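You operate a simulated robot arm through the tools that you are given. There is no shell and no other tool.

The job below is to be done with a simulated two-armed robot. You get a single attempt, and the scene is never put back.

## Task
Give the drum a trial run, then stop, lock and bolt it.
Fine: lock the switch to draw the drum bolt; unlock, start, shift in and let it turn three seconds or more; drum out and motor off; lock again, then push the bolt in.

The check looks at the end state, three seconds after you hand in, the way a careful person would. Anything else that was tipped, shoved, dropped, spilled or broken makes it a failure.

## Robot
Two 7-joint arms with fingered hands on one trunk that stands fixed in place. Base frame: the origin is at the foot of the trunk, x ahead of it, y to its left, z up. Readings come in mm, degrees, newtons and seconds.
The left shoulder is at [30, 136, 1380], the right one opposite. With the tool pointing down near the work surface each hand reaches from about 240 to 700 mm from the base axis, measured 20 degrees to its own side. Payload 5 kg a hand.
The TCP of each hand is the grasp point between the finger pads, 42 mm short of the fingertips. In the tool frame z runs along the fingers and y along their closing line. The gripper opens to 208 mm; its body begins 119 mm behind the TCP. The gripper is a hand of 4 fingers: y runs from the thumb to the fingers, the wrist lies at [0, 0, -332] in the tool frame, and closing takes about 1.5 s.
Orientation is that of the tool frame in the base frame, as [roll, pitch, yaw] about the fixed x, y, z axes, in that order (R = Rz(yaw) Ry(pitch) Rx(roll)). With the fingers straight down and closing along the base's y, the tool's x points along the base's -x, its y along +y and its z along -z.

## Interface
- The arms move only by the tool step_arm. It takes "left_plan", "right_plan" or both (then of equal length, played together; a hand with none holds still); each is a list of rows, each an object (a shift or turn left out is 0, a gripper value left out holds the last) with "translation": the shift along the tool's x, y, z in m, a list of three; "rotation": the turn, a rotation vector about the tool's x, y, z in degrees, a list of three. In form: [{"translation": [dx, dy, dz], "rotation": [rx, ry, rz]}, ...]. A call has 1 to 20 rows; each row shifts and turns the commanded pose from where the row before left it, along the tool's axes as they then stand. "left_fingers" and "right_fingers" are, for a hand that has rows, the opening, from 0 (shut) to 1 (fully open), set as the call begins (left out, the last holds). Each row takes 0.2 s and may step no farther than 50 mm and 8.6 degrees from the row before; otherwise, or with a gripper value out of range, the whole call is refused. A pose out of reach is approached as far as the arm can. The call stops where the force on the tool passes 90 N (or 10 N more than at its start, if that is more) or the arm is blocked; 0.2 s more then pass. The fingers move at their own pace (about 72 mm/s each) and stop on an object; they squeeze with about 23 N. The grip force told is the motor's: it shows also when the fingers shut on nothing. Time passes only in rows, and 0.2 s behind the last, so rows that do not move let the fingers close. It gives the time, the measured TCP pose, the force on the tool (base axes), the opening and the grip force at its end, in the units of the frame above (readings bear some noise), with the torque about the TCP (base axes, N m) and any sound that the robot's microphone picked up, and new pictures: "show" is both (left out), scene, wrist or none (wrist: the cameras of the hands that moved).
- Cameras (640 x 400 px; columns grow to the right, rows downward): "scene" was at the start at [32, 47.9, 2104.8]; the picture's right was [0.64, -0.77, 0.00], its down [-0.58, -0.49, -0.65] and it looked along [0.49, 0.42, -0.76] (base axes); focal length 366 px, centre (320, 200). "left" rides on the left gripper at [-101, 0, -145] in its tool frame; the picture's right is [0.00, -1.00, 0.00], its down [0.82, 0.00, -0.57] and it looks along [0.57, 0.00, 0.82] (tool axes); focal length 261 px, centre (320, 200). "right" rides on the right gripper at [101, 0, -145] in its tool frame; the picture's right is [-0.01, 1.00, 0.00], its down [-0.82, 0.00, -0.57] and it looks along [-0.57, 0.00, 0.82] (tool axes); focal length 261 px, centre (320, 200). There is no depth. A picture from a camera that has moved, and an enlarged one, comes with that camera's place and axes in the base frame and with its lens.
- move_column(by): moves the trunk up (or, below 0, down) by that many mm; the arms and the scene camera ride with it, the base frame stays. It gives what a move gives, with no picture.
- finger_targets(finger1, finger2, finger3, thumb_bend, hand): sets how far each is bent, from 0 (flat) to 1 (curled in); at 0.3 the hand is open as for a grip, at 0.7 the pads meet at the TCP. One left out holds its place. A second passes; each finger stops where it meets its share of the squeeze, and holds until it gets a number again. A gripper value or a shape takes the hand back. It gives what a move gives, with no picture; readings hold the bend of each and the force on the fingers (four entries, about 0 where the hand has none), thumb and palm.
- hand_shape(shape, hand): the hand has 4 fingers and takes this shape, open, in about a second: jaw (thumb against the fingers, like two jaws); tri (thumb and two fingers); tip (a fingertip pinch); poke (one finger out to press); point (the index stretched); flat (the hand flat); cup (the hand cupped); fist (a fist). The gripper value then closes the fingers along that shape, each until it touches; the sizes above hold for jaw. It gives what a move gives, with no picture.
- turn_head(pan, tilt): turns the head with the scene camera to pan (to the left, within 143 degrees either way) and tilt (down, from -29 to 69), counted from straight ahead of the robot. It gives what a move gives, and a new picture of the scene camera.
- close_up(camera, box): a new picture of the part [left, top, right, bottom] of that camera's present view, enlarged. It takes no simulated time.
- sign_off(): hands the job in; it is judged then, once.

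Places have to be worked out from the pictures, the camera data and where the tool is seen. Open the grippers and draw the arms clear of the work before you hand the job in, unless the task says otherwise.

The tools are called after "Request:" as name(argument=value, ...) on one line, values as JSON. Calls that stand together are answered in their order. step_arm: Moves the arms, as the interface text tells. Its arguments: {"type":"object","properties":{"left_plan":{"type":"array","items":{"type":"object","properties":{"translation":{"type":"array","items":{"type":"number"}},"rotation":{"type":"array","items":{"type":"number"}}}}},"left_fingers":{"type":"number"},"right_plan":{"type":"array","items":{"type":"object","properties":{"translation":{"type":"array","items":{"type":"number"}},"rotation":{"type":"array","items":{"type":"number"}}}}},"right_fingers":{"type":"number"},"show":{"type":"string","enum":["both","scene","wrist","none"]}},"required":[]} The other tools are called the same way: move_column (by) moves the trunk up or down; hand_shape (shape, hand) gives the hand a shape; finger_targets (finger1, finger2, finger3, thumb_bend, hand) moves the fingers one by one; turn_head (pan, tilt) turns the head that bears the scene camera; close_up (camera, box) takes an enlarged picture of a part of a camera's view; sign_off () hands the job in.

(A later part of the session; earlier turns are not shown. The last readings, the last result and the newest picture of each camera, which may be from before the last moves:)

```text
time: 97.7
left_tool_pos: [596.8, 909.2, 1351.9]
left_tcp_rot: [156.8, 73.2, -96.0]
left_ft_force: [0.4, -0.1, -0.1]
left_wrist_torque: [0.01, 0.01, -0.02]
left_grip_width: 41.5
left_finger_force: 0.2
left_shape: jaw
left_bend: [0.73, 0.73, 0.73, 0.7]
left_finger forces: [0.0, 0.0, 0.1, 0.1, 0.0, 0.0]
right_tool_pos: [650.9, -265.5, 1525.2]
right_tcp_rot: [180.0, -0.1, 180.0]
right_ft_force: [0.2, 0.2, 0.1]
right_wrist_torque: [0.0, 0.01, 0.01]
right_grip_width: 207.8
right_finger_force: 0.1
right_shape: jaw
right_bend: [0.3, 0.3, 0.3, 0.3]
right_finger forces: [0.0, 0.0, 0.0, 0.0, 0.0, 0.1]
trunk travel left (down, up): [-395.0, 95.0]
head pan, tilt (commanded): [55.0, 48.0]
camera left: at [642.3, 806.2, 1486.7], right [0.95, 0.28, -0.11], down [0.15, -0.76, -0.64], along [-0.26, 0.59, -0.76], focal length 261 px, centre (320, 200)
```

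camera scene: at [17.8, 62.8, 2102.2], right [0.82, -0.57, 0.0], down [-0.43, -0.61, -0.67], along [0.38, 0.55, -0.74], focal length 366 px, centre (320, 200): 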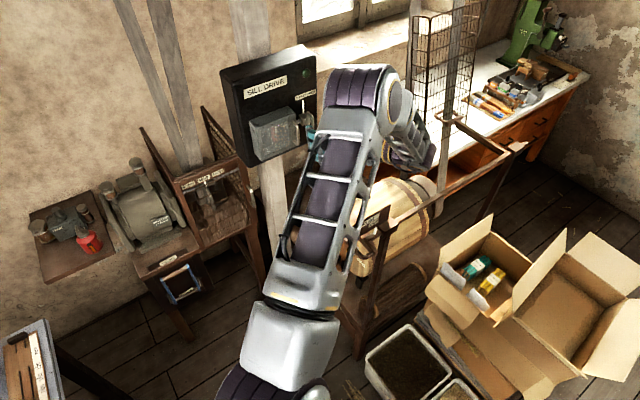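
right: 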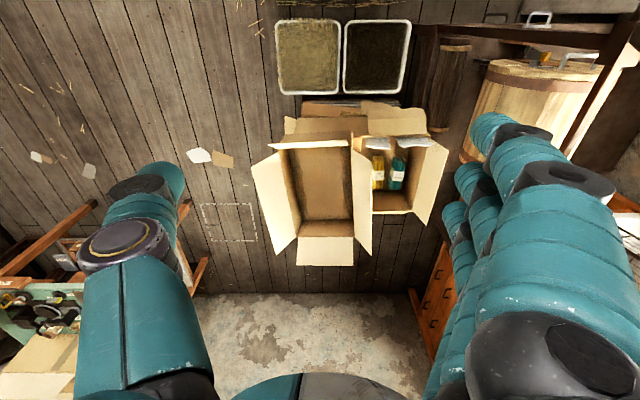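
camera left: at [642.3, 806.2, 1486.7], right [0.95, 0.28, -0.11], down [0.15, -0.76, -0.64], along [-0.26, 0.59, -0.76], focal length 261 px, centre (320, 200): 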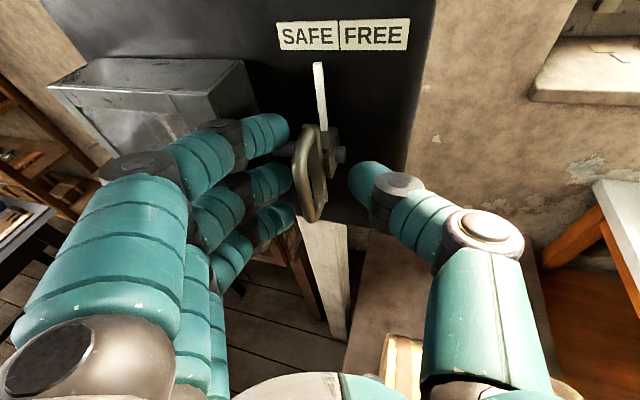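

The bar is well within the fingers' reach. I close on it.

Request:
step_arm(left_plan=[{"translation": [0, 0, 0]}, {"translation": [0, 0, 0]}, {"translation": [0, 0, 0]}, {"translation": [0, 0, 0]}, {"translation": [0, 0, 0]}], left_fingers=0.0, show="wrist")

```text
time: 98.9
left_tool_pos: [595.9, 908.4, 1352.3]
left_tcp_rot: [156.9, 73.3, -95.8]
left_ft_force: [-2.4, -5.2, -0.1]
left_wrist_torque: [-0.12, -0.24, -0.25]
left_grip_width: 7.9
left_finger_force: 22.5
left_shape: jaw
left_bend: [0.72, 0.69, 0.71, 0.71]
left_finger forces: [6.9, 7.7, 6.6, 0.0, 32.5, 0.0]
right_tool_pos: [650.1, -265.7, 1525.2]
right_tcp_rot: [-179.9, 0.0, 179.9]
right_ft_force: [-0.5, 0.7, 0.2]
right_wrist_torque: [0.03, 0.01, 0.03]
right_grip_width: 207.9
right_finger_force: 0.0
right_shape: jaw
right_bend: [0.3, 0.3, 0.3, 0.3]
right_finger forces: [0.1, 0.0, 0.0, 0.0, 0.0, 0.0]
trunk travel left (down, up): [-395.0, 95.0]
head pan, tilt (commanded): [55.0, 48.0]
camera left: at [642.2, 805.4, 1486.7], right [0.95, 0.28, -0.11], down [0.15, -0.76, -0.63], along [-0.26, 0.59, -0.77], focal length 261 px, centre (320, 200)
```

left: 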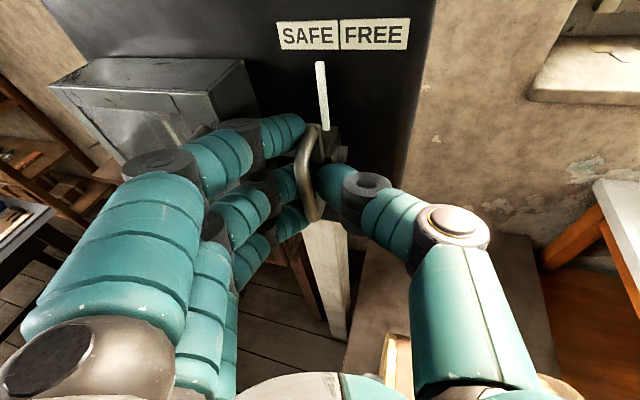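

Gripped. I slide it toward FREE (+x).

Request:
step_arm(left_plan=[{"translation": [-0.0002, -0.0095, -0.003]}, {"translation": [-0.0002, -0.0095, -0.003]}, {"translation": [-0.0002, -0.0095, -0.003]}, {"translation": [-0.0002, -0.0095, -0.003]}, {"translation": [0, 0, 0]}], show="wrist")

```text
time: 100.1
left_tool_pos: [631.6, 909.0, 1351.6]
left_tcp_rot: [156.8, 73.3, -95.9]
left_ft_force: [-13.7, -3.9, 0.9]
left_wrist_torque: [0.04, -0.04, 0.21]
left_grip_width: 6.9
left_finger_force: 23.2
left_shape: jaw
left_bend: [0.71, 0.69, 0.71, 0.71]
left_finger forces: [8.6, 9.2, 8.8, 0.1, 18.4, 0.0]
right_tool_pos: [648.7, -264.9, 1525.0]
right_tcp_rot: [-180.0, 0.0, 180.0]
right_ft_force: [-0.1, 0.5, -1.5]
right_wrist_torque: [-0.01, 0.0, -0.01]
right_grip_width: 208.0
right_finger_force: 0.0
right_shape: jaw
right_bend: [0.3, 0.3, 0.3, 0.3]
right_finger forces: [0.1, 0.0, 0.1, 0.0, 0.0, 0.0]
trunk travel left (down, up): [-395.0, 95.0]
head pan, tilt (commanded): [55.0, 48.0]
camera left: at [677.9, 805.6, 1486.4], right [0.95, 0.28, -0.11], down [0.15, -0.76, -0.64], along [-0.26, 0.59, -0.76], focal length 261 px, centre (320, 200)
```

left: 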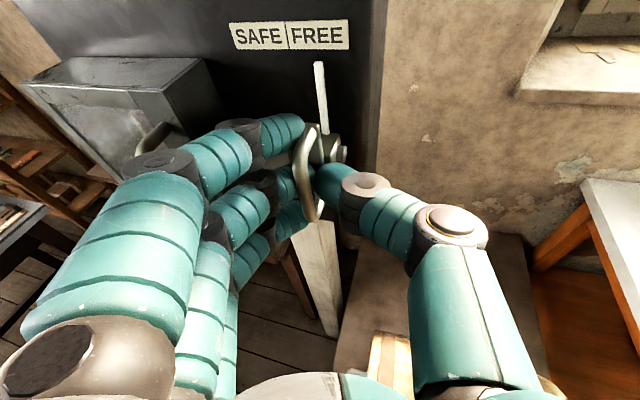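

The index is under FREE; a last small nudge to the stop.

Request:
step_arm(left_plan=[{"translation": [-0.0002, -0.0076, -0.0024]}, {"translation": [0, 0, 0]}], show="wrist")

```text
time: 100.7
left_tool_pos: [636.2, 909.1, 1351.0]
left_tcp_rot: [156.9, 73.4, -95.7]
left_ft_force: [-32.4, -7.9, -3.3]
left_wrist_torque: [-0.19, 0.04, 0.86]
left_grip_width: 6.6
left_finger_force: 23.1
left_shape: jaw
left_bend: [0.71, 0.67, 0.63, 0.73]
left_finger forces: [12.0, 11.8, 13.0, 0.1, 5.1, 0.0]
right_tool_pos: [648.4, -265.2, 1526.3]
right_tcp_rot: [-179.9, 0.1, 180.0]
right_ft_force: [0.4, -0.6, -0.1]
right_wrist_torque: [-0.04, 0.02, 0.01]
right_grip_width: 207.9
right_finger_force: 0.1
right_shape: jaw
right_bend: [0.3, 0.3, 0.3, 0.3]
right_finger forces: [0.1, 0.0, 0.0, 0.0, 0.0, 0.0]
trunk travel left (down, up): [-395.0, 95.0]
head pan, tilt (commanded): [55.0, 48.0]
camera left: at [683.2, 806.2, 1486.7], right [0.95, 0.29, -0.11], down [0.15, -0.76, -0.64], along [-0.26, 0.59, -0.76], focal length 261 px, centre (320, 200)
```

left: 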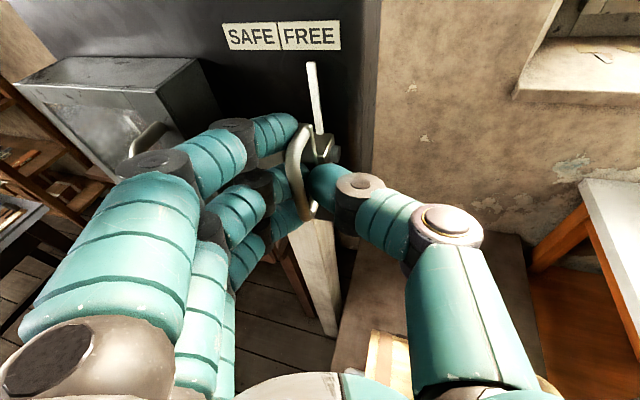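

The slide is at its FREE stop (32 N). I release it and back off along the fingers, then move left toward the cover's handle (about x 506, y 899).

Request:
step_arm(left_plan=[{"translation": [0, 0.006, 0.002]}, {"translation": [0, 0, 0]}, {"translation": [0, 0, 0]}, {"translation": [0, 0, 0]}, {"translation": [0, 0, -0.03]}, {"translation": [0, 0, -0.03]}, {"translation": [0, 0, 0]}], left_fingers=0.25, show="wrist")

```text
time: 102.3
left_tool_pos: [652.7, 854.9, 1365.1]
left_tcp_rot: [156.7, 73.1, -96.0]
left_ft_force: [-0.6, -0.2, 0.9]
left_wrist_torque: [0.03, 0.0, 0.04]
left_grip_width: 51.6
left_finger_force: 0.0
left_shape: jaw
left_bend: [0.73, 0.73, 0.73, 0.7]
left_finger forces: [0.0, 0.0, 0.0, 0.1, 0.0, 0.0]
right_tool_pos: [651.7, -264.1, 1525.5]
right_tcp_rot: [-180.0, -0.1, -180.0]
right_ft_force: [0.3, 0.9, 0.2]
right_wrist_torque: [-0.09, -0.01, 0.03]
right_grip_width: 207.8
right_finger_force: 0.0
right_shape: jaw
right_bend: [0.3, 0.3, 0.3, 0.3]
right_finger forces: [0.0, 0.0, 0.0, 0.0, 0.0, 0.1]
trunk travel left (down, up): [-395.0, 95.0]
head pan, tilt (commanded): [55.0, 48.0]
camera left: at [700.0, 752.2, 1499.8], right [0.95, 0.28, -0.11], down [0.15, -0.76, -0.63], along [-0.26, 0.59, -0.77], focal length 261 px, centre (320, 200)
```

left: 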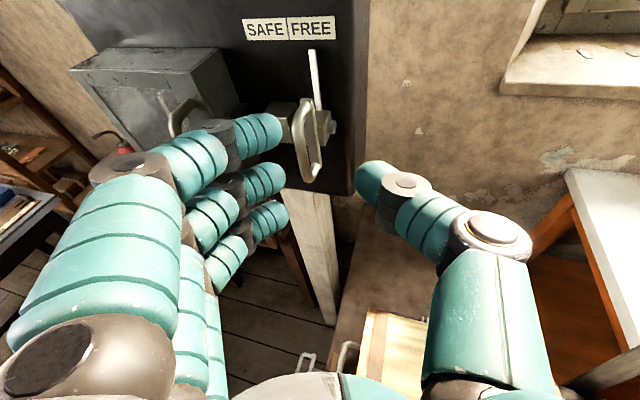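

Slide confirmed at FREE. Now back a bit more and then sideways to the cover's handle.

Request:
step_arm(left_plan=[{"translation": [0.0086, 0.0084, -0.0275]}, {"translation": [0.001, 0.039, 0.0123]}, {"translation": [0.001, 0.039, 0.0123]}, {"translation": [0.001, 0.039, 0.0123]}, {"translation": [0, 0, 0]}], show="both")

```text
time: 103.5
left_tool_pos: [530.3, 824.1, 1363.8]
left_tcp_rot: [156.7, 73.2, -96.0]
left_ft_force: [-0.2, -0.1, 0.4]
left_wrist_torque: [0.06, 0.04, 0.08]
left_grip_width: 51.7
left_finger_force: 0.0
left_shape: jaw
left_bend: [0.73, 0.73, 0.73, 0.7]
left_finger forces: [0.1, 0.0, 0.0, 0.0, 0.0, 0.0]
right_tool_pos: [650.6, -264.6, 1523.2]
right_tcp_rot: [180.0, 0.1, 180.0]
right_ft_force: [-0.4, 1.2, -0.8]
right_wrist_torque: [0.0, 0.05, -0.01]
right_grip_width: 207.7
right_finger_force: 0.0
right_shape: jaw
right_bend: [0.3, 0.3, 0.3, 0.3]
right_finger forces: [0.1, 0.0, 0.0, 0.0, 0.0, 0.0]
trunk travel left (down, up): [-395.0, 95.0]
head pan, tilt (commanded): [55.0, 48.0]
camera scene: at [18.8, 63.7, 2102.1], right [0.82, -0.57, 0.0], down [-0.43, -0.61, -0.67], along [0.38, 0.55, -0.74], focal length 366 px, centre (320, 200)
camera left: at [576.3, 721.2, 1499.1], right [0.95, 0.28, -0.11], down [0.15, -0.76, -0.63], along [-0.26, 0.59, -0.77], focal length 261 px, centre (320, 200)
```

scene: 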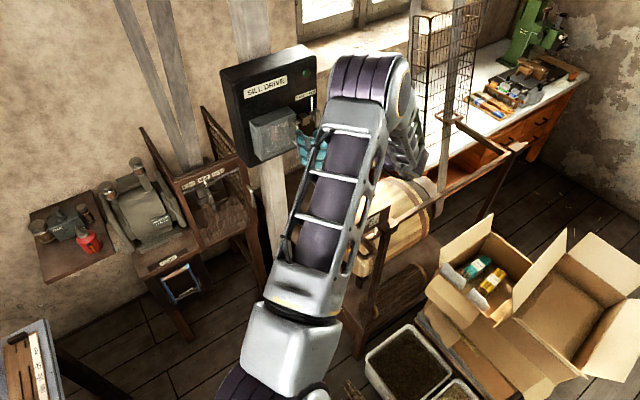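
left: 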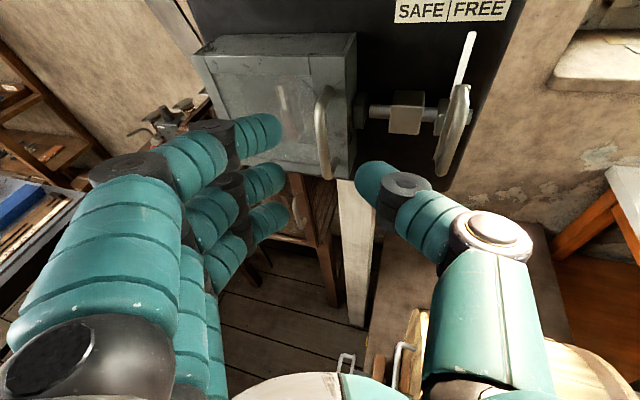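

The cover's handle stands between fingers and thumb. I advance 47 mm and close on it.

Request:
step_arm(left_plan=[{"translation": [0, 0, 0.016]}, {"translation": [0, 0, 0.016]}, {"translation": [0, 0, 0.015]}, {"translation": [0, 0, 0]}], show="wrist")

Request:
step_arm(left_plan=[{"translation": [0, 0, 0]}, {"translation": [0, 0, 0]}, {"translation": [0, 0, 0]}, {"translation": [0, 0, 0]}, {"translation": [0, 0, 0]}, {"translation": [0, 0, 0]}], left_fingers=0.0, show="wrist")

```text
time: 104.5
left_tool_pos: [516.8, 867.9, 1354.8]
left_tcp_rot: [156.9, 73.2, -96.0]
left_ft_force: [0.3, -0.5, -0.4]
left_wrist_torque: [0.03, -0.03, -0.01]
left_grip_width: 51.7
left_finger_force: 0.1
left_shape: jaw
left_bend: [0.73, 0.73, 0.73, 0.7]
left_finger forces: [0.0, 0.0, 0.1, 0.0, 0.1, 0.0]
right_tool_pos: [651.3, -265.2, 1526.3]
right_tcp_rot: [-180.0, 0.0, 179.8]
right_ft_force: [-0.5, -0.6, -0.2]
right_wrist_torque: [0.01, -0.01, -0.01]
right_grip_width: 207.7
right_finger_force: 0.0
right_shape: jaw
right_bend: [0.3, 0.3, 0.3, 0.3]
right_finger forces: [0.1, 0.0, 0.0, 0.1, 0.0, 0.0]
trunk travel left (down, up): [-395.0, 95.0]
head pan, tilt (commanded): [55.0, 48.0]
camera left: at [563.3, 763.9, 1489.0], right [0.95, 0.28, -0.11], down [0.15, -0.76, -0.64], along [-0.26, 0.59, -0.76], focal length 261 px, centre (320, 200)
```

left: 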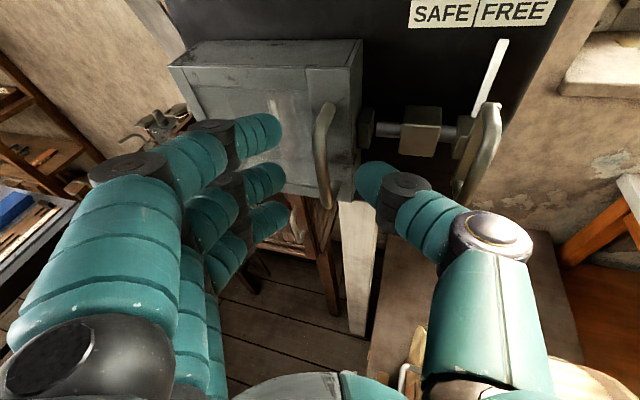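

```text
time: 105.9
left_tool_pos: [515.4, 866.4, 1353.1]
left_tcp_rot: [156.8, 73.2, -96.0]
left_ft_force: [-1.2, 0.4, -1.7]
left_wrist_torque: [-0.1, -0.17, 0.02]
left_grip_width: 2.8
left_finger_force: 22.9
left_shape: jaw
left_bend: [0.68, 0.7, 0.7, 0.7]
left_finger forces: [7.0, 7.2, 4.6, 0.1, 18.0, 0.1]
right_tool_pos: [650.0, -265.4, 1525.6]
right_tcp_rot: [180.0, 0.1, 179.8]
right_ft_force: [-0.9, -0.5, 0.8]
right_wrist_torque: [-0.02, -0.02, -0.02]
right_grip_width: 207.9
right_finger_force: 0.1
right_shape: jaw
right_bend: [0.3, 0.3, 0.3, 0.3]
right_finger forces: [0.0, 0.1, 0.0, 0.0, 0.1, 0.0]
trunk travel left (down, up): [-395.0, 95.0]
head pan, tilt (commanded): [55.0, 48.0]
camera left: at [563.2, 764.0, 1488.7], right [0.95, 0.28, -0.11], down [0.15, -0.76, -0.63], along [-0.26, 0.59, -0.77], focal length 261 px, centre (320, 200)
```

left: 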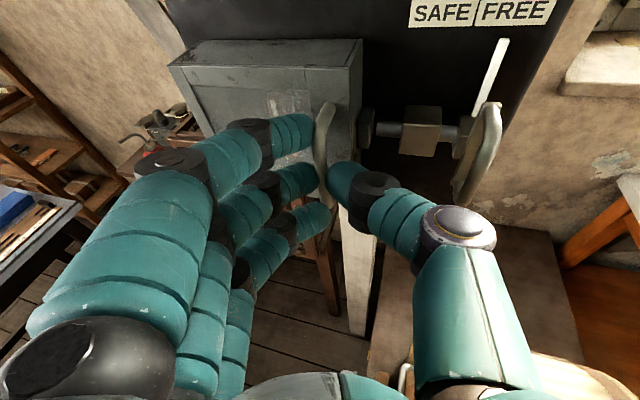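

The cover's handle is gripped. I pull it open along its arc about the hinge, first two small steps.

Request:
step_arm(left_plan=[{"translation": [0.0052, 0.0152, -0.0124]}, {"translation": [0.0047, 0.0169, -0.0101]}, {"translation": [0, 0, 0]}], show="wrist")

```text
time: 106.7
left_tool_pos: [493.8, 836.2, 1353.5]
left_tcp_rot: [156.8, 73.2, -95.9]
left_ft_force: [-1.9, 3.7, -5.2]
left_wrist_torque: [-0.44, -0.06, -0.03]
left_grip_width: 1.7
left_finger_force: 23.3
left_shape: jaw
left_bend: [0.69, 0.7, 0.7, 0.7]
left_finger forces: [7.3, 6.6, 7.2, 0.0, 18.0, 0.0]
right_tool_pos: [652.1, -264.0, 1524.9]
right_tcp_rot: [180.0, 0.0, -180.0]
right_ft_force: [0.6, 0.3, -0.3]
right_wrist_torque: [0.01, 0.05, 0.03]
right_grip_width: 207.8
right_finger_force: 0.1
right_shape: jaw
right_bend: [0.3, 0.3, 0.3, 0.3]
right_finger forces: [0.1, 0.1, 0.1, 0.1, 0.0, 0.1]
trunk travel left (down, up): [-395.0, 95.0]
head pan, tilt (commanded): [55.0, 48.0]
camera left: at [539.3, 732.4, 1488.9], right [0.95, 0.28, -0.11], down [0.15, -0.76, -0.63], along [-0.26, 0.59, -0.77], focal length 261 px, centre (320, 200)
```

left: 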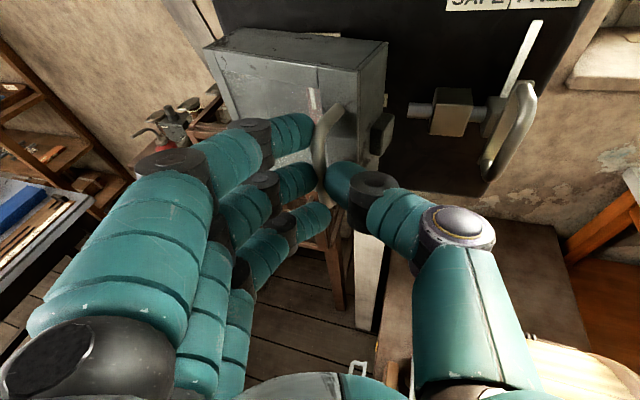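

The cover is coming open. I continue three more arc steps.

Request:
step_arm(left_plan=[{"translation": [0.0043, 0.0182, -0.008]}, {"translation": [0.0037, 0.0191, -0.0055]}, {"translation": [0.0031, 0.0198, -0.003]}, {"translation": [0, 0, 0]}], show="both")

```text
time: 107.7
left_tool_pos: [442.9, 800.8, 1353.2]
left_tcp_rot: [156.8, 73.2, -96.0]
left_ft_force: [-1.7, 7.4, -7.9]
left_wrist_torque: [-0.46, -0.08, -0.02]
left_grip_width: 1.5
left_finger_force: 23.1
left_shape: jaw
left_bend: [0.69, 0.7, 0.7, 0.71]
left_finger forces: [8.4, 6.7, 6.4, 0.0, 18.3, 0.0]
right_tool_pos: [650.2, -264.3, 1524.7]
right_tcp_rot: [-180.0, -0.1, 179.9]
right_ft_force: [1.5, 0.0, -1.0]
right_wrist_torque: [-0.02, 0.04, -0.02]
right_grip_width: 208.0
right_finger_force: 0.2
right_shape: jaw
right_bend: [0.3, 0.3, 0.3, 0.3]
right_finger forces: [0.0, 0.0, 0.0, 0.0, 0.1, 0.0]
trunk travel left (down, up): [-395.0, 95.0]
head pan, tilt (commanded): [55.0, 48.0]
camera scene: at [19.0, 64.4, 2102.1], right [0.82, -0.57, 0.0], down [-0.43, -0.61, -0.67], along [0.38, 0.55, -0.74], focal length 366 px, centre (320, 200)
camera left: at [488.9, 698.6, 1489.1], right [0.95, 0.28, -0.11], down [0.15, -0.76, -0.63], along [-0.26, 0.59, -0.77], focal length 261 px, centre (320, 200)
```

scene: 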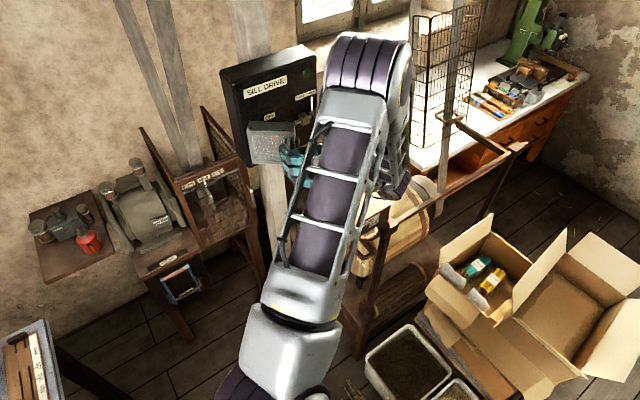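
left: 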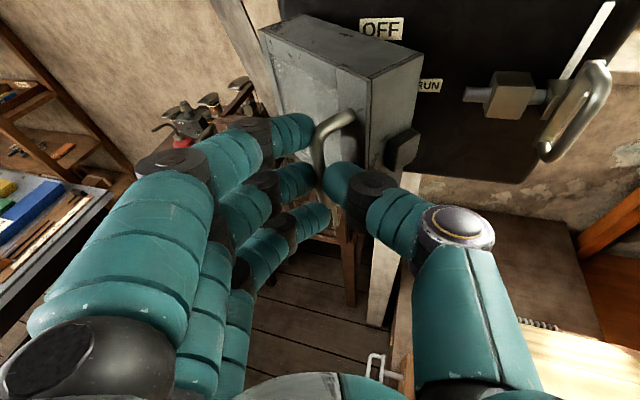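

About 37° open and moving easily. Two more steps along the arc.

Request:
step_arm(left_plan=[{"translation": [0.0024, 0.02, -0.0004]}, {"translation": [0.0017, 0.02, 0.0021]}, {"translation": [0, 0, 0]}], show="wrist")

```text
time: 108.5
left_tool_pos: [406.7, 792.3, 1353.0]
left_tcp_rot: [156.9, 73.3, -95.9]
left_ft_force: [-0.8, 5.0, -4.3]
left_wrist_torque: [-0.31, -0.08, -0.11]
left_grip_width: 1.9
left_finger_force: 22.8
left_shape: jaw
left_bend: [0.69, 0.7, 0.7, 0.71]
left_finger forces: [8.8, 6.2, 5.7, 0.0, 20.6, 0.0]
right_tool_pos: [651.3, -265.0, 1524.8]
right_tcp_rot: [-180.0, 0.0, 179.9]
right_ft_force: [0.1, -0.6, 1.0]
right_wrist_torque: [-0.02, 0.02, -0.01]
right_grip_width: 207.7
right_finger_force: 0.1
right_shape: jaw
right_bend: [0.3, 0.3, 0.3, 0.3]
right_finger forces: [0.1, 0.1, 0.0, 0.1, 0.0, 0.0]
trunk travel left (down, up): [-395.0, 95.0]
head pan, tilt (commanded): [55.0, 48.0]
camera left: at [452.3, 688.6, 1488.8], right [0.95, 0.28, -0.11], down [0.15, -0.76, -0.63], along [-0.26, 0.59, -0.77], focal length 261 px, centre (320, 200)
```

left: 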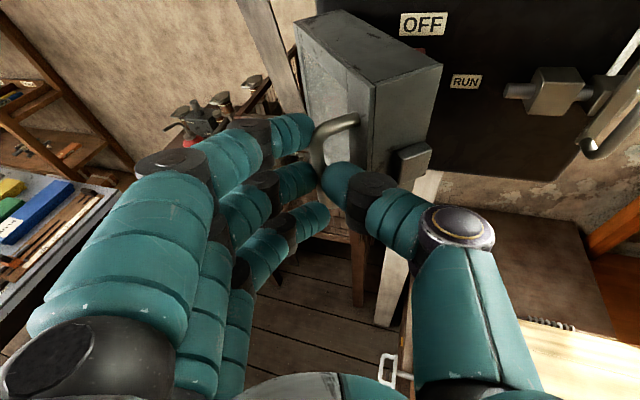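

Open about 52°. The thumb sits between handle and cover face, so I open only the fingers, then withdraw straight in −y.

Request:
finger_targets(hand="left", finger1=0.55, finger2=0.55, finger3=0.55)

Request:
step_arm(left_plan=[{"translation": [0.0072, 0.007, -0.0229]}, {"translation": [0.0086, 0.0084, -0.0275]}, {"translation": [0.0086, 0.0084, -0.0275]}, {"translation": [0, 0, 0]}], show="wrist")

```text
time: 109.5
left_tool_pos: [407.1, 790.6, 1354.5]
left_tcp_rot: [156.8, 73.4, -96.1]
left_ft_force: [-0.4, 0.6, -0.3]
left_wrist_torque: [0.03, 0.0, 0.02]
left_grip_width: 50.9
left_finger_force: 0.0
left_shape: fingers
left_bend: [0.55, 0.55, 0.55, 0.75]
left_finger forces: [0.0, 0.1, 0.0, 0.1, 0.0, 0.0]
right_tool_pos: [651.5, -265.3, 1524.6]
right_tcp_rot: [179.9, 0.1, 179.9]
right_ft_force: [0.3, -0.1, -0.3]
right_wrist_torque: [0.02, 0.02, 0.01]
right_grip_width: 207.9
right_finger_force: 0.1
right_shape: jaw
right_bend: [0.3, 0.3, 0.3, 0.3]
right_finger forces: [0.0, 0.1, 0.0, 0.0, 0.0, 0.0]
trunk travel left (down, up): [-395.0, 95.0]
head pan, tilt (commanded): [55.0, 48.0]
```

```text
time: 110.5
left_tool_pos: [404.2, 706.6, 1353.9]
left_tcp_rot: [156.8, 73.1, -96.0]
left_ft_force: [-1.0, 0.2, -0.2]
left_wrist_torque: [0.02, 0.01, -0.01]
left_grip_width: 50.9
left_finger_force: 0.0
left_shape: fingers
left_bend: [0.55, 0.55, 0.55, 0.75]
left_finger forces: [0.0, 0.0, 0.0, 0.0, 0.0, 0.0]
right_tool_pos: [650.8, -264.9, 1525.6]
right_tcp_rot: [179.9, 0.0, 180.0]
right_ft_force: [-0.1, 0.1, 1.0]
right_wrist_torque: [-0.05, -0.02, 0.02]
right_grip_width: 208.0
right_finger_force: 0.1
right_shape: jaw
right_bend: [0.3, 0.3, 0.3, 0.3]
right_finger forces: [0.0, 0.0, 0.0, 0.1, 0.0, 0.0]
trunk travel left (down, up): [-395.0, 95.0]
head pan, tilt (commanded): [55.0, 48.0]
camera left: at [450.7, 602.8, 1489.1], right [0.95, 0.28, -0.11], down [0.15, -0.76, -0.63], along [-0.26, 0.59, -0.77], focal length 261 px, centre (320, 200)
```

left: 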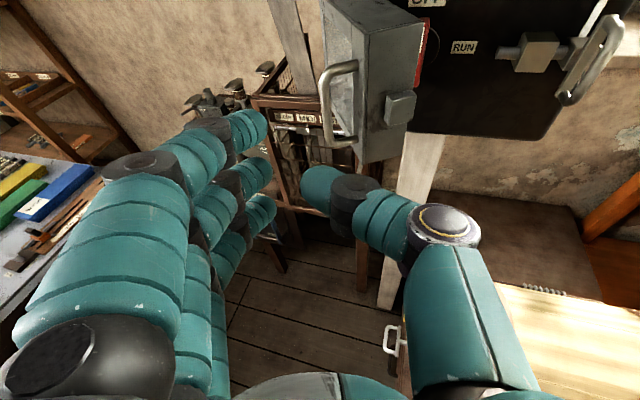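

The hand is free. I close the fingers into a compact pusher, go around the cover's free edge to its right side, and will then sweep it further open from the inside.

Request:
step_arm(left_plan=[{"translation": [-0.0106, -0.0353, 0.0086]}, {"translation": [-0.0106, -0.0353, 0.0086]}, {"translation": [-0.0106, -0.0353, 0.0086]}, {"translation": [-0.0106, -0.0353, 0.0086]}, {"translation": [0, 0, 0]}, {"translation": [0, 0, 0]}], left_fingers=0.0, show="both")

```text
time: 111.9
left_tool_pos: [530.3, 789.4, 1369.4]
left_tcp_rot: [156.8, 73.3, -96.1]
left_ft_force: [1.0, -0.3, 0.3]
left_wrist_torque: [0.0, 0.02, 0.02]
left_grip_width: 0.4
left_finger_force: 22.9
left_shape: jaw
left_bend: [0.7, 0.7, 0.7, 0.7]
left_finger forces: [0.1, 0.0, 0.1, 0.0, 0.1, 0.0]
right_tool_pos: [651.2, -265.1, 1524.4]
right_tcp_rot: [180.0, 0.0, 179.9]
right_ft_force: [0.1, 0.0, 0.7]
right_wrist_torque: [-0.01, 0.03, 0.02]
right_grip_width: 208.0
right_finger_force: 0.1
right_shape: jaw
right_bend: [0.3, 0.3, 0.3, 0.3]
right_finger forces: [0.0, 0.0, 0.1, 0.0, 0.0, 0.0]
trunk travel left (down, up): [-395.0, 95.0]
head pan, tilt (commanded): [55.0, 48.0]
camera scene: at [18.5, 62.5, 2102.2], right [0.82, -0.57, 0.0], down [-0.43, -0.61, -0.67], along [0.38, 0.55, -0.74], focal length 366 px, centre (320, 200)
camera left: at [577.4, 686.3, 1504.5], right [0.95, 0.28, -0.11], down [0.15, -0.76, -0.64], along [-0.26, 0.59, -0.76], focal length 261 px, centre (320, 200)
```

scene: 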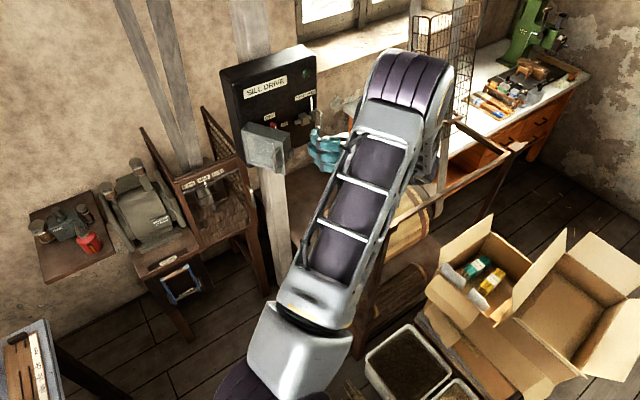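
left: 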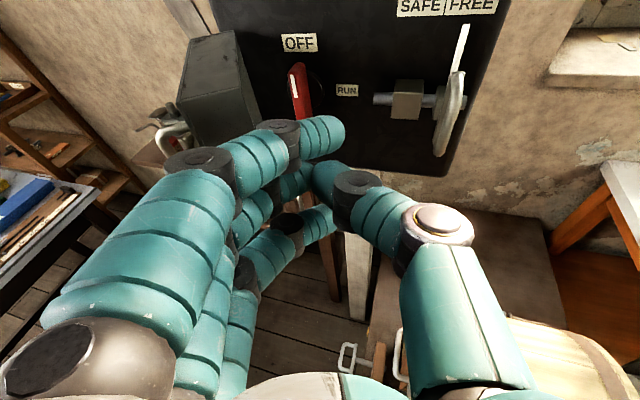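

I move 60 mm toward the board beside the cover's free edge, then sweep −x in steps.

Request:
step_arm(left_plan=[{"translation": [-0.0086, -0.0084, 0.0275]}, {"translation": [-0.0086, -0.0084, 0.0275]}, {"translation": [0.0008, 0.0285, 0.009]}, {"translation": [0.0008, 0.0285, 0.009]}, {"translation": [0, 0, 0]}], show="wrist")

```text
time: 113.1
left_tool_pos: [470.6, 848.1, 1369.4]
left_tcp_rot: [156.6, 73.3, -96.2]
left_ft_force: [0.5, 0.4, -0.7]
left_wrist_torque: [0.02, 0.03, 0.07]
left_grip_width: 0.0
left_finger_force: 22.7
left_shape: jaw
left_bend: [0.7, 0.7, 0.7, 0.7]
left_finger forces: [0.1, 0.0, 0.0, 0.0, 0.0, 0.1]
right_tool_pos: [652.1, -264.7, 1524.8]
right_tcp_rot: [180.0, -0.1, -179.9]
right_ft_force: [-0.1, 0.5, -0.5]
right_wrist_torque: [-0.04, 0.06, -0.01]
right_grip_width: 208.1
right_finger_force: 0.0
right_shape: jaw
right_bend: [0.3, 0.3, 0.3, 0.3]
right_finger forces: [0.0, 0.1, 0.1, 0.0, 0.1, 0.1]
trunk travel left (down, up): [-395.0, 95.0]
head pan, tilt (commanded): [55.0, 48.0]
camera left: at [518.0, 745.2, 1504.6], right [0.95, 0.28, -0.11], down [0.15, -0.76, -0.63], along [-0.26, 0.59, -0.76], focal length 261 px, centre (320, 200)
```

left: 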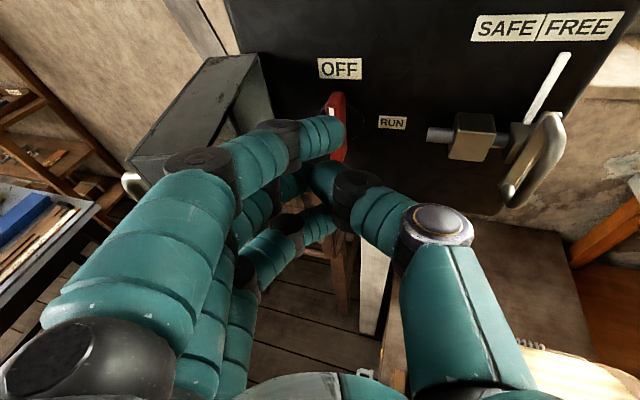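

Continuing the sweep another ~85 mm.

Request:
step_arm(left_plan=[{"translation": [0.0008, 0.0285, 0.009]}, {"translation": [0.0008, 0.0285, 0.009]}, {"translation": [0.0008, 0.0285, 0.009]}, {"translation": [0, 0, 0]}], show="both")

```text
time: 114.1
left_tool_pos: [380.3, 849.9, 1370.2]
left_tcp_rot: [156.9, 73.2, -96.1]
left_ft_force: [-1.0, 0.0, -0.1]
left_wrist_torque: [-0.01, -0.04, 0.09]
left_grip_width: 0.0
left_finger_force: 22.8
left_shape: jaw
left_bend: [0.7, 0.7, 0.7, 0.7]
left_finger forces: [0.0, 0.0, 0.0, 0.1, 0.0, 0.0]
right_tool_pos: [652.2, -266.0, 1524.7]
right_tcp_rot: [179.9, 0.0, 180.0]
right_ft_force: [-0.1, 0.3, 0.1]
right_wrist_torque: [-0.03, 0.01, -0.05]
right_grip_width: 207.9
right_finger_force: 0.0
right_shape: jaw
right_bend: [0.3, 0.3, 0.3, 0.3]
right_finger forces: [0.0, 0.0, 0.0, 0.0, 0.0, 0.0]
trunk travel left (down, up): [-395.0, 95.0]
head pan, tilt (commanded): [55.0, 48.0]
camera scene: at [19.0, 62.6, 2102.1], right [0.82, -0.57, 0.0], down [-0.43, -0.61, -0.67], along [0.38, 0.55, -0.74], focal length 366 px, centre (320, 200)
camera left: at [426.6, 746.7, 1505.1], right [0.95, 0.28, -0.11], down [0.15, -0.76, -0.64], along [-0.26, 0.59, -0.76], focal length 261 px, centre (320, 200)
```

scene: 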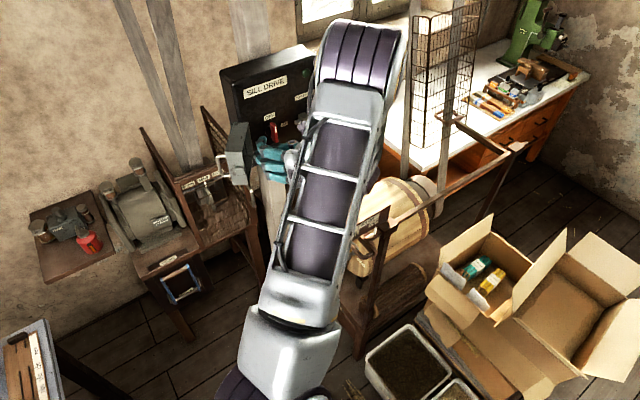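
left: 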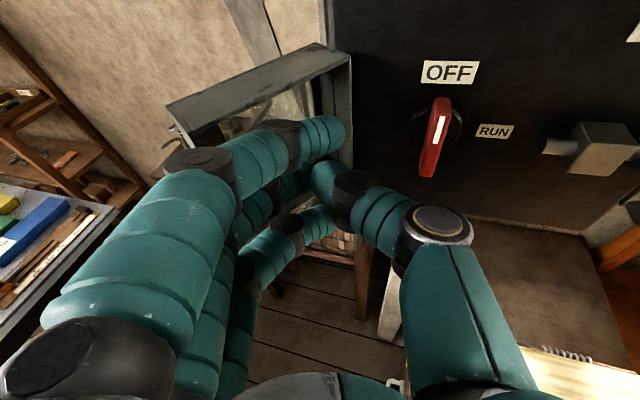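

The cover is fully open again (~−115°) and the red switch is exposed, handle centre near (454, 948, 1350), pointing up at OFF. I move clear in front of it and shape the hand to a single index finger.

Request:
step_arm(left_plan=[{"translation": [0.0051, -0.0197, -0.0263]}, {"translation": [0.0051, -0.0197, -0.0263]}, {"translation": [0.0051, -0.0197, -0.0263]}, {"translation": [0, 0, 0]}], show="none")

Request:
finger_targets(hand="left", finger1=0.6, finger2=1.0, finger3=1.0, thumb_bend=1.0)

Request:
close_up(camera="left", box=[0, 0, 640, 400])

Request:
close_up(camera="scene", box=[210, 40, 370, 210])

```text
time: 115.1
left_tool_pos: [459.0, 787.2, 1370.2]
left_tcp_rot: [157.0, 73.4, -95.8]
left_ft_force: [-0.2, 0.6, -1.0]
left_wrist_torque: [-0.02, -0.01, -0.03]
left_grip_width: 0.3
left_finger_force: 23.0
left_shape: jaw
left_bend: [0.7, 0.7, 0.7, 0.7]
left_finger forces: [0.0, 0.0, 0.1, 0.0, 0.0, 0.0]
right_tool_pos: [648.9, -265.0, 1525.2]
right_tcp_rot: [-179.9, -0.1, 180.0]
right_ft_force: [0.6, -0.3, -0.2]
right_wrist_torque: [0.01, -0.06, 0.04]
right_grip_width: 208.2
right_finger_force: 0.2
right_shape: jaw
right_bend: [0.3, 0.3, 0.3, 0.3]
right_finger forces: [0.1, 0.1, 0.0, 0.0, 0.0, 0.1]
trunk travel left (down, up): [-395.0, 95.0]
head pan, tilt (commanded): [55.0, 48.0]
```

```text
time: 116.1
left_tool_pos: [460.5, 787.1, 1369.6]
left_tcp_rot: [156.9, 73.3, -95.9]
left_ft_force: [0.1, 0.7, 0.1]
left_wrist_torque: [0.03, -0.01, -0.01]
left_grip_width: 65.3
left_finger_force: 0.1
left_shape: fingers
left_bend: [0.6, 0.91, 1.0, 1.0]
left_finger forces: [0.0, 0.0, 0.0, 0.0, 0.0, 0.0]
right_tool_pos: [650.9, -264.3, 1524.2]
right_tcp_rot: [179.9, 0.1, 179.9]
right_ft_force: [-0.5, -0.4, -0.2]
right_wrist_torque: [0.0, -0.02, 0.02]
right_grip_width: 207.8
right_finger_force: 0.0
right_shape: jaw
right_bend: [0.3, 0.3, 0.3, 0.3]
right_finger forces: [0.0, 0.1, 0.0, 0.0, 0.1, 0.1]
trunk travel left (down, up): [-395.0, 95.0]
head pan, tilt (commanded): [55.0, 48.0]
```

```text
1.00 times, centred on (320, 200) of left (not enlarged: the box is as wide or as high as the picture)
camera zoom: at [506.3, 684.4, 1504.9], right [0.95, 0.28, -0.11], down [0.15, -0.76, -0.64], along [-0.26, 0.59, -0.76], focal length 261 px, centre (320, 200)
```

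zoom: 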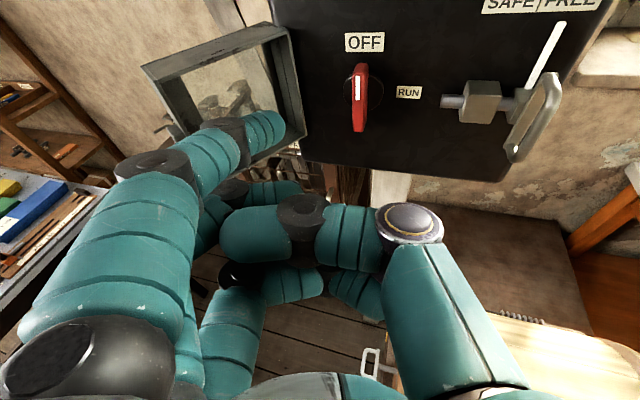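

```text
2.35 times, centred on (290, 125) of scene
camera zoom: at [18.1, 62.6, 2102.2], right [0.82, -0.57, 0.0], down [-0.43, -0.61, -0.67], along [0.38, 0.55, -0.74], focal length 861 px, centre (391, 376)
```

zoom: 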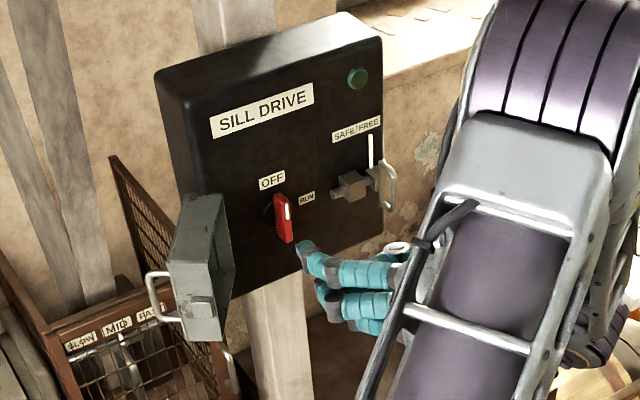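

Index tip measured at about (414, 839, 1392), i.e. offset (−47, +52, +23) from the TCP. I bring it to the left of the switch handle's upper end, stopping just short of the handle's front first.

Request:
step_arm(left_plan=[{"translation": [-0.0056, -0.0112, 0.0273]}, {"translation": [-0.0056, -0.0112, 0.0273]}, {"translation": [-0.0056, -0.0112, 0.0273]}, {"translation": [0, 0, 0]}], show="both")

```text
time: 117.1
left_tool_pos: [469.4, 876.9, 1360.2]
left_tcp_rot: [156.8, 73.3, -96.0]
left_ft_force: [1.0, -0.3, 0.6]
left_wrist_torque: [-0.01, -0.01, -0.03]
left_grip_width: 67.8
left_finger_force: 0.0
left_shape: fingers
left_bend: [0.6, 0.95, 1.0, 1.0]
left_finger forces: [0.1, 0.0, 0.1, 0.0, 0.1, 0.0]
right_tool_pos: [651.1, -265.1, 1524.9]
right_tcp_rot: [179.9, 0.0, 180.0]
right_ft_force: [0.7, -0.6, -0.1]
right_wrist_torque: [0.05, 0.0, 0.02]
right_grip_width: 207.7
right_finger_force: 0.0
right_shape: jaw
right_bend: [0.3, 0.3, 0.3, 0.3]
right_finger forces: [0.0, 0.0, 0.1, 0.0, 0.0, 0.1]
trunk travel left (down, up): [-395.0, 95.0]
head pan, tilt (commanded): [55.0, 48.0]
camera scene: at [18.2, 61.8, 2102.2], right [0.82, -0.57, 0.0], down [-0.43, -0.61, -0.67], along [0.38, 0.55, -0.74], focal length 366 px, centre (320, 200)
camera left: at [515.5, 773.7, 1496.1], right [0.95, 0.28, -0.11], down [0.15, -0.76, -0.64], along [-0.26, 0.59, -0.76], focal length 261 px, centre (320, 200)
```

scene: 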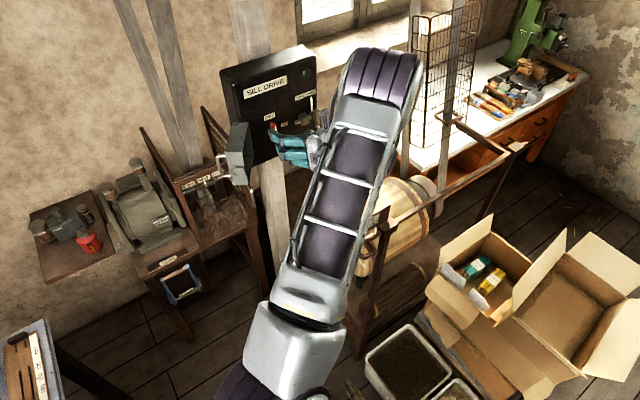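
left: 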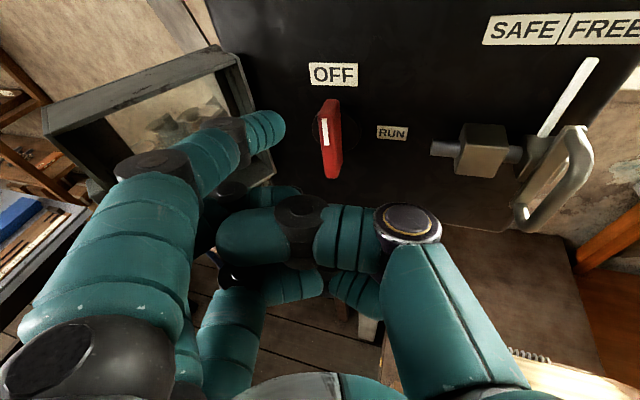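

The fingertip is left of the handle's upper half with clear space. I advance 30 mm so it overlaps the handle's depth.

Request:
step_arm(left_plan=[{"translation": [-0.0029, -0.0049, 0.014]}, {"translation": [-0.0029, -0.0049, 0.014]}, {"translation": [0, 0, 0]}], show="wrist")

Request:
close_up(camera="left", box=[200, 40, 460, 220])

```text
time: 117.9
left_tool_pos: [470.6, 906.3, 1360.0]
left_tcp_rot: [156.9, 73.3, -95.8]
left_ft_force: [0.2, 0.4, 0.2]
left_wrist_torque: [0.0, 0.01, 0.0]
left_grip_width: 67.8
left_finger_force: 0.0
left_shape: fingers
left_bend: [0.6, 0.95, 1.0, 1.0]
left_finger forces: [0.0, 0.0, 0.1, 0.1, 0.0, 0.1]
right_tool_pos: [650.0, -265.6, 1525.3]
right_tcp_rot: [179.9, 0.0, 179.9]
right_ft_force: [0.1, 0.2, -0.3]
right_wrist_torque: [0.03, -0.01, 0.03]
right_grip_width: 207.9
right_finger_force: 0.1
right_shape: jaw
right_bend: [0.3, 0.3, 0.3, 0.3]
right_finger forces: [0.0, 0.0, 0.0, 0.0, 0.0, 0.0]
trunk travel left (down, up): [-395.0, 95.0]
head pan, tilt (commanded): [55.0, 48.0]
camera left: at [516.6, 803.5, 1494.3], right [0.95, 0.28, -0.11], down [0.15, -0.76, -0.64], along [-0.26, 0.59, -0.76], focal length 261 px, centre (320, 200)
```

left: 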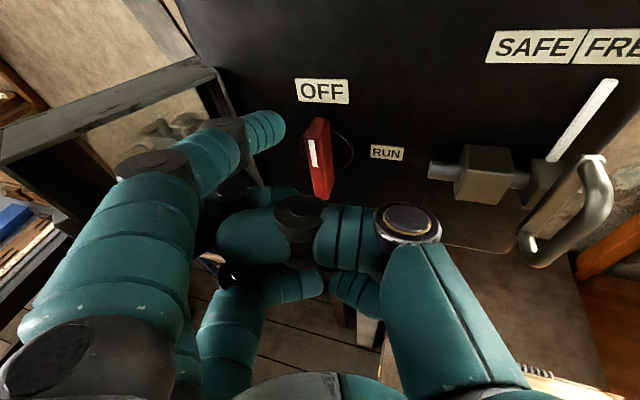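

```text
2.22 times, centred on (330, 130) of left
camera zoom: at [516.6, 803.5, 1494.3], right [0.95, 0.28, -0.11], down [0.15, -0.76, -0.64], along [-0.26, 0.59, -0.76], focal length 579 px, centre (298, 356)
```

zoom: 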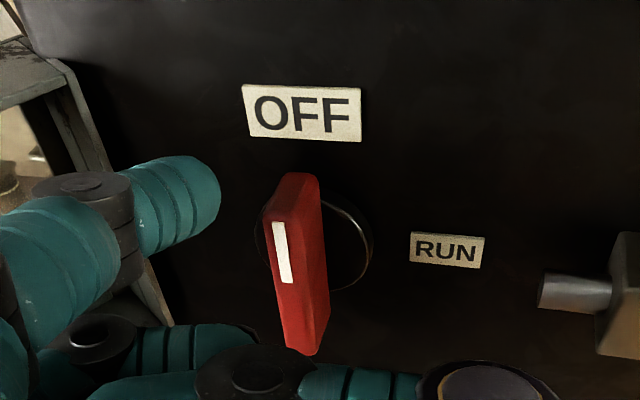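

The index is beside the handle's upper part. I push it clockwise: first to the right, watching the force.

Request:
step_arm(left_plan=[{"translation": [0.0007, -0.0087, -0.0024]}, {"translation": [-0.0035, -0.0077, -0.0035]}, {"translation": [-0.0036, -0.0077, -0.0034]}, {"translation": [0, 0, 0]}], show="wrist")

```text
time: 118.9
left_tool_pos: [497.9, 908.2, 1364.9]
left_tcp_rot: [156.8, 73.5, -96.0]
left_ft_force: [-0.1, -0.1, 0.2]
left_wrist_torque: [-0.01, -0.01, 0.01]
left_grip_width: 67.4
left_finger_force: 0.0
left_shape: fingers
left_bend: [0.6, 0.95, 1.0, 1.0]
left_finger forces: [0.1, 0.0, 0.1, 0.0, 0.1, 0.1]
right_tool_pos: [650.3, -265.2, 1524.2]
right_tcp_rot: [180.0, 0.0, 179.8]
right_ft_force: [-0.1, -0.2, 0.3]
right_wrist_torque: [0.0, -0.01, 0.0]
right_grip_width: 207.9
right_finger_force: 0.1
right_shape: jaw
right_bend: [0.3, 0.3, 0.3, 0.3]
right_finger forces: [0.1, 0.1, 0.0, 0.0, 0.0, 0.0]
trunk travel left (down, up): [-395.0, 95.0]
head pan, tilt (commanded): [55.0, 48.0]
camera left: at [542.1, 804.5, 1499.5], right [0.95, 0.28, -0.11], down [0.15, -0.76, -0.64], along [-0.26, 0.59, -0.76], focal length 261 px, centre (320, 200)
```

left: 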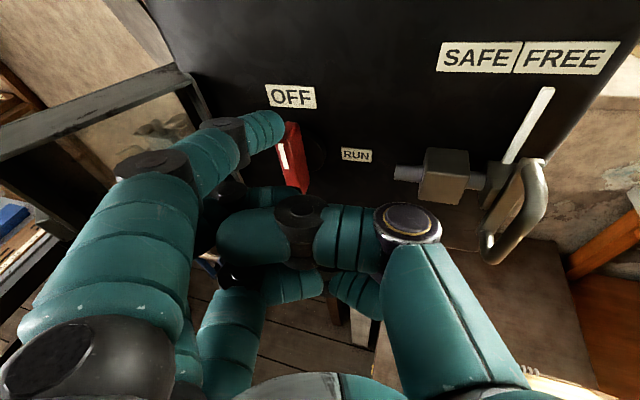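

Almost touching now, no force yet. I keep pushing right in small steps.

Request:
step_arm(left_plan=[{"translation": [0.0026, -0.0117, -0.0028]}, {"translation": [-0.0003, -0.0114, -0.0036]}, {"translation": [0, 0, 0]}], show="wrist")

```text
time: 119.7
left_tool_pos: [519.6, 907.5, 1360.6]
left_tcp_rot: [156.9, 73.3, -95.8]
left_ft_force: [0.1, -0.3, 1.0]
left_wrist_torque: [0.04, 0.05, 0.01]
left_grip_width: 67.5
left_finger_force: 0.5
left_shape: fingers
left_bend: [0.6, 0.95, 1.0, 1.0]
left_finger forces: [1.1, 0.0, 0.0, 0.1, 0.0, 0.0]
right_tool_pos: [650.9, -265.2, 1525.7]
right_tcp_rot: [-180.0, 0.0, 179.9]
right_ft_force: [-0.7, 0.1, -0.3]
right_wrist_torque: [0.0, -0.03, -0.01]
right_grip_width: 208.0
right_finger_force: 0.2
right_shape: jaw
right_bend: [0.3, 0.3, 0.3, 0.3]
right_finger forces: [0.0, 0.0, 0.0, 0.0, 0.1, 0.0]
trunk travel left (down, up): [-395.0, 95.0]
head pan, tilt (commanded): [55.0, 48.0]
camera left: at [565.5, 804.4, 1495.5], right [0.95, 0.28, -0.11], down [0.15, -0.76, -0.63], along [-0.26, 0.59, -0.77], focal length 261 px, centre (320, 200)
```

left: 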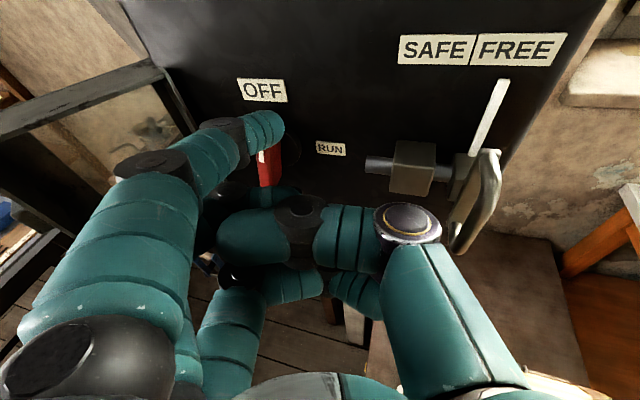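

The finger now overlaps the handle in view; I check from the scene camera whether it is beside, above or in front.

Request:
close_up(camera="scene", box=[235, 70, 345, 180])

Request:
close_up(camera="left", box=[180, 60, 400, 220])

```text
3.64 times, centred on (290, 125) of scene
camera zoom: at [17.7, 62.4, 2102.2], right [0.82, -0.57, 0.0], down [-0.43, -0.61, -0.67], along [0.38, 0.55, -0.74], focal length 1330 px, centre (429, 473)
```

zoom: 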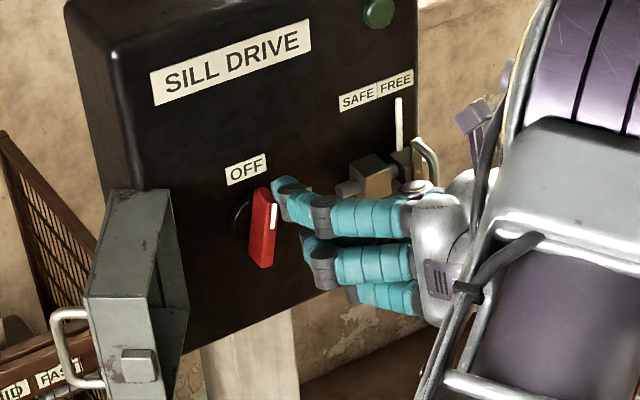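

```text
2.50 times, centred on (290, 140) of left
camera zoom: at [565.5, 804.4, 1495.5], right [0.95, 0.28, -0.11], down [0.15, -0.76, -0.63], along [-0.26, 0.59, -0.77], focal length 652 px, centre (395, 350)
```

zoom: 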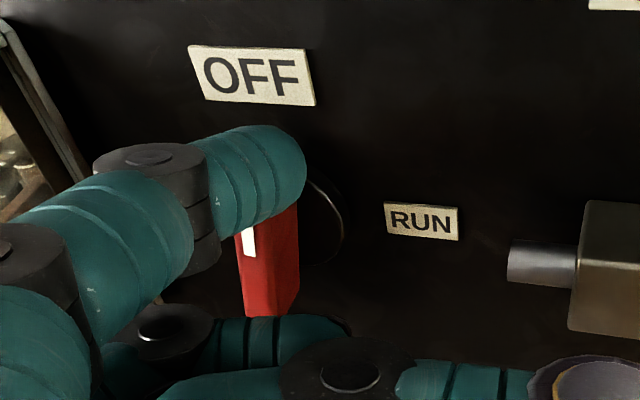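

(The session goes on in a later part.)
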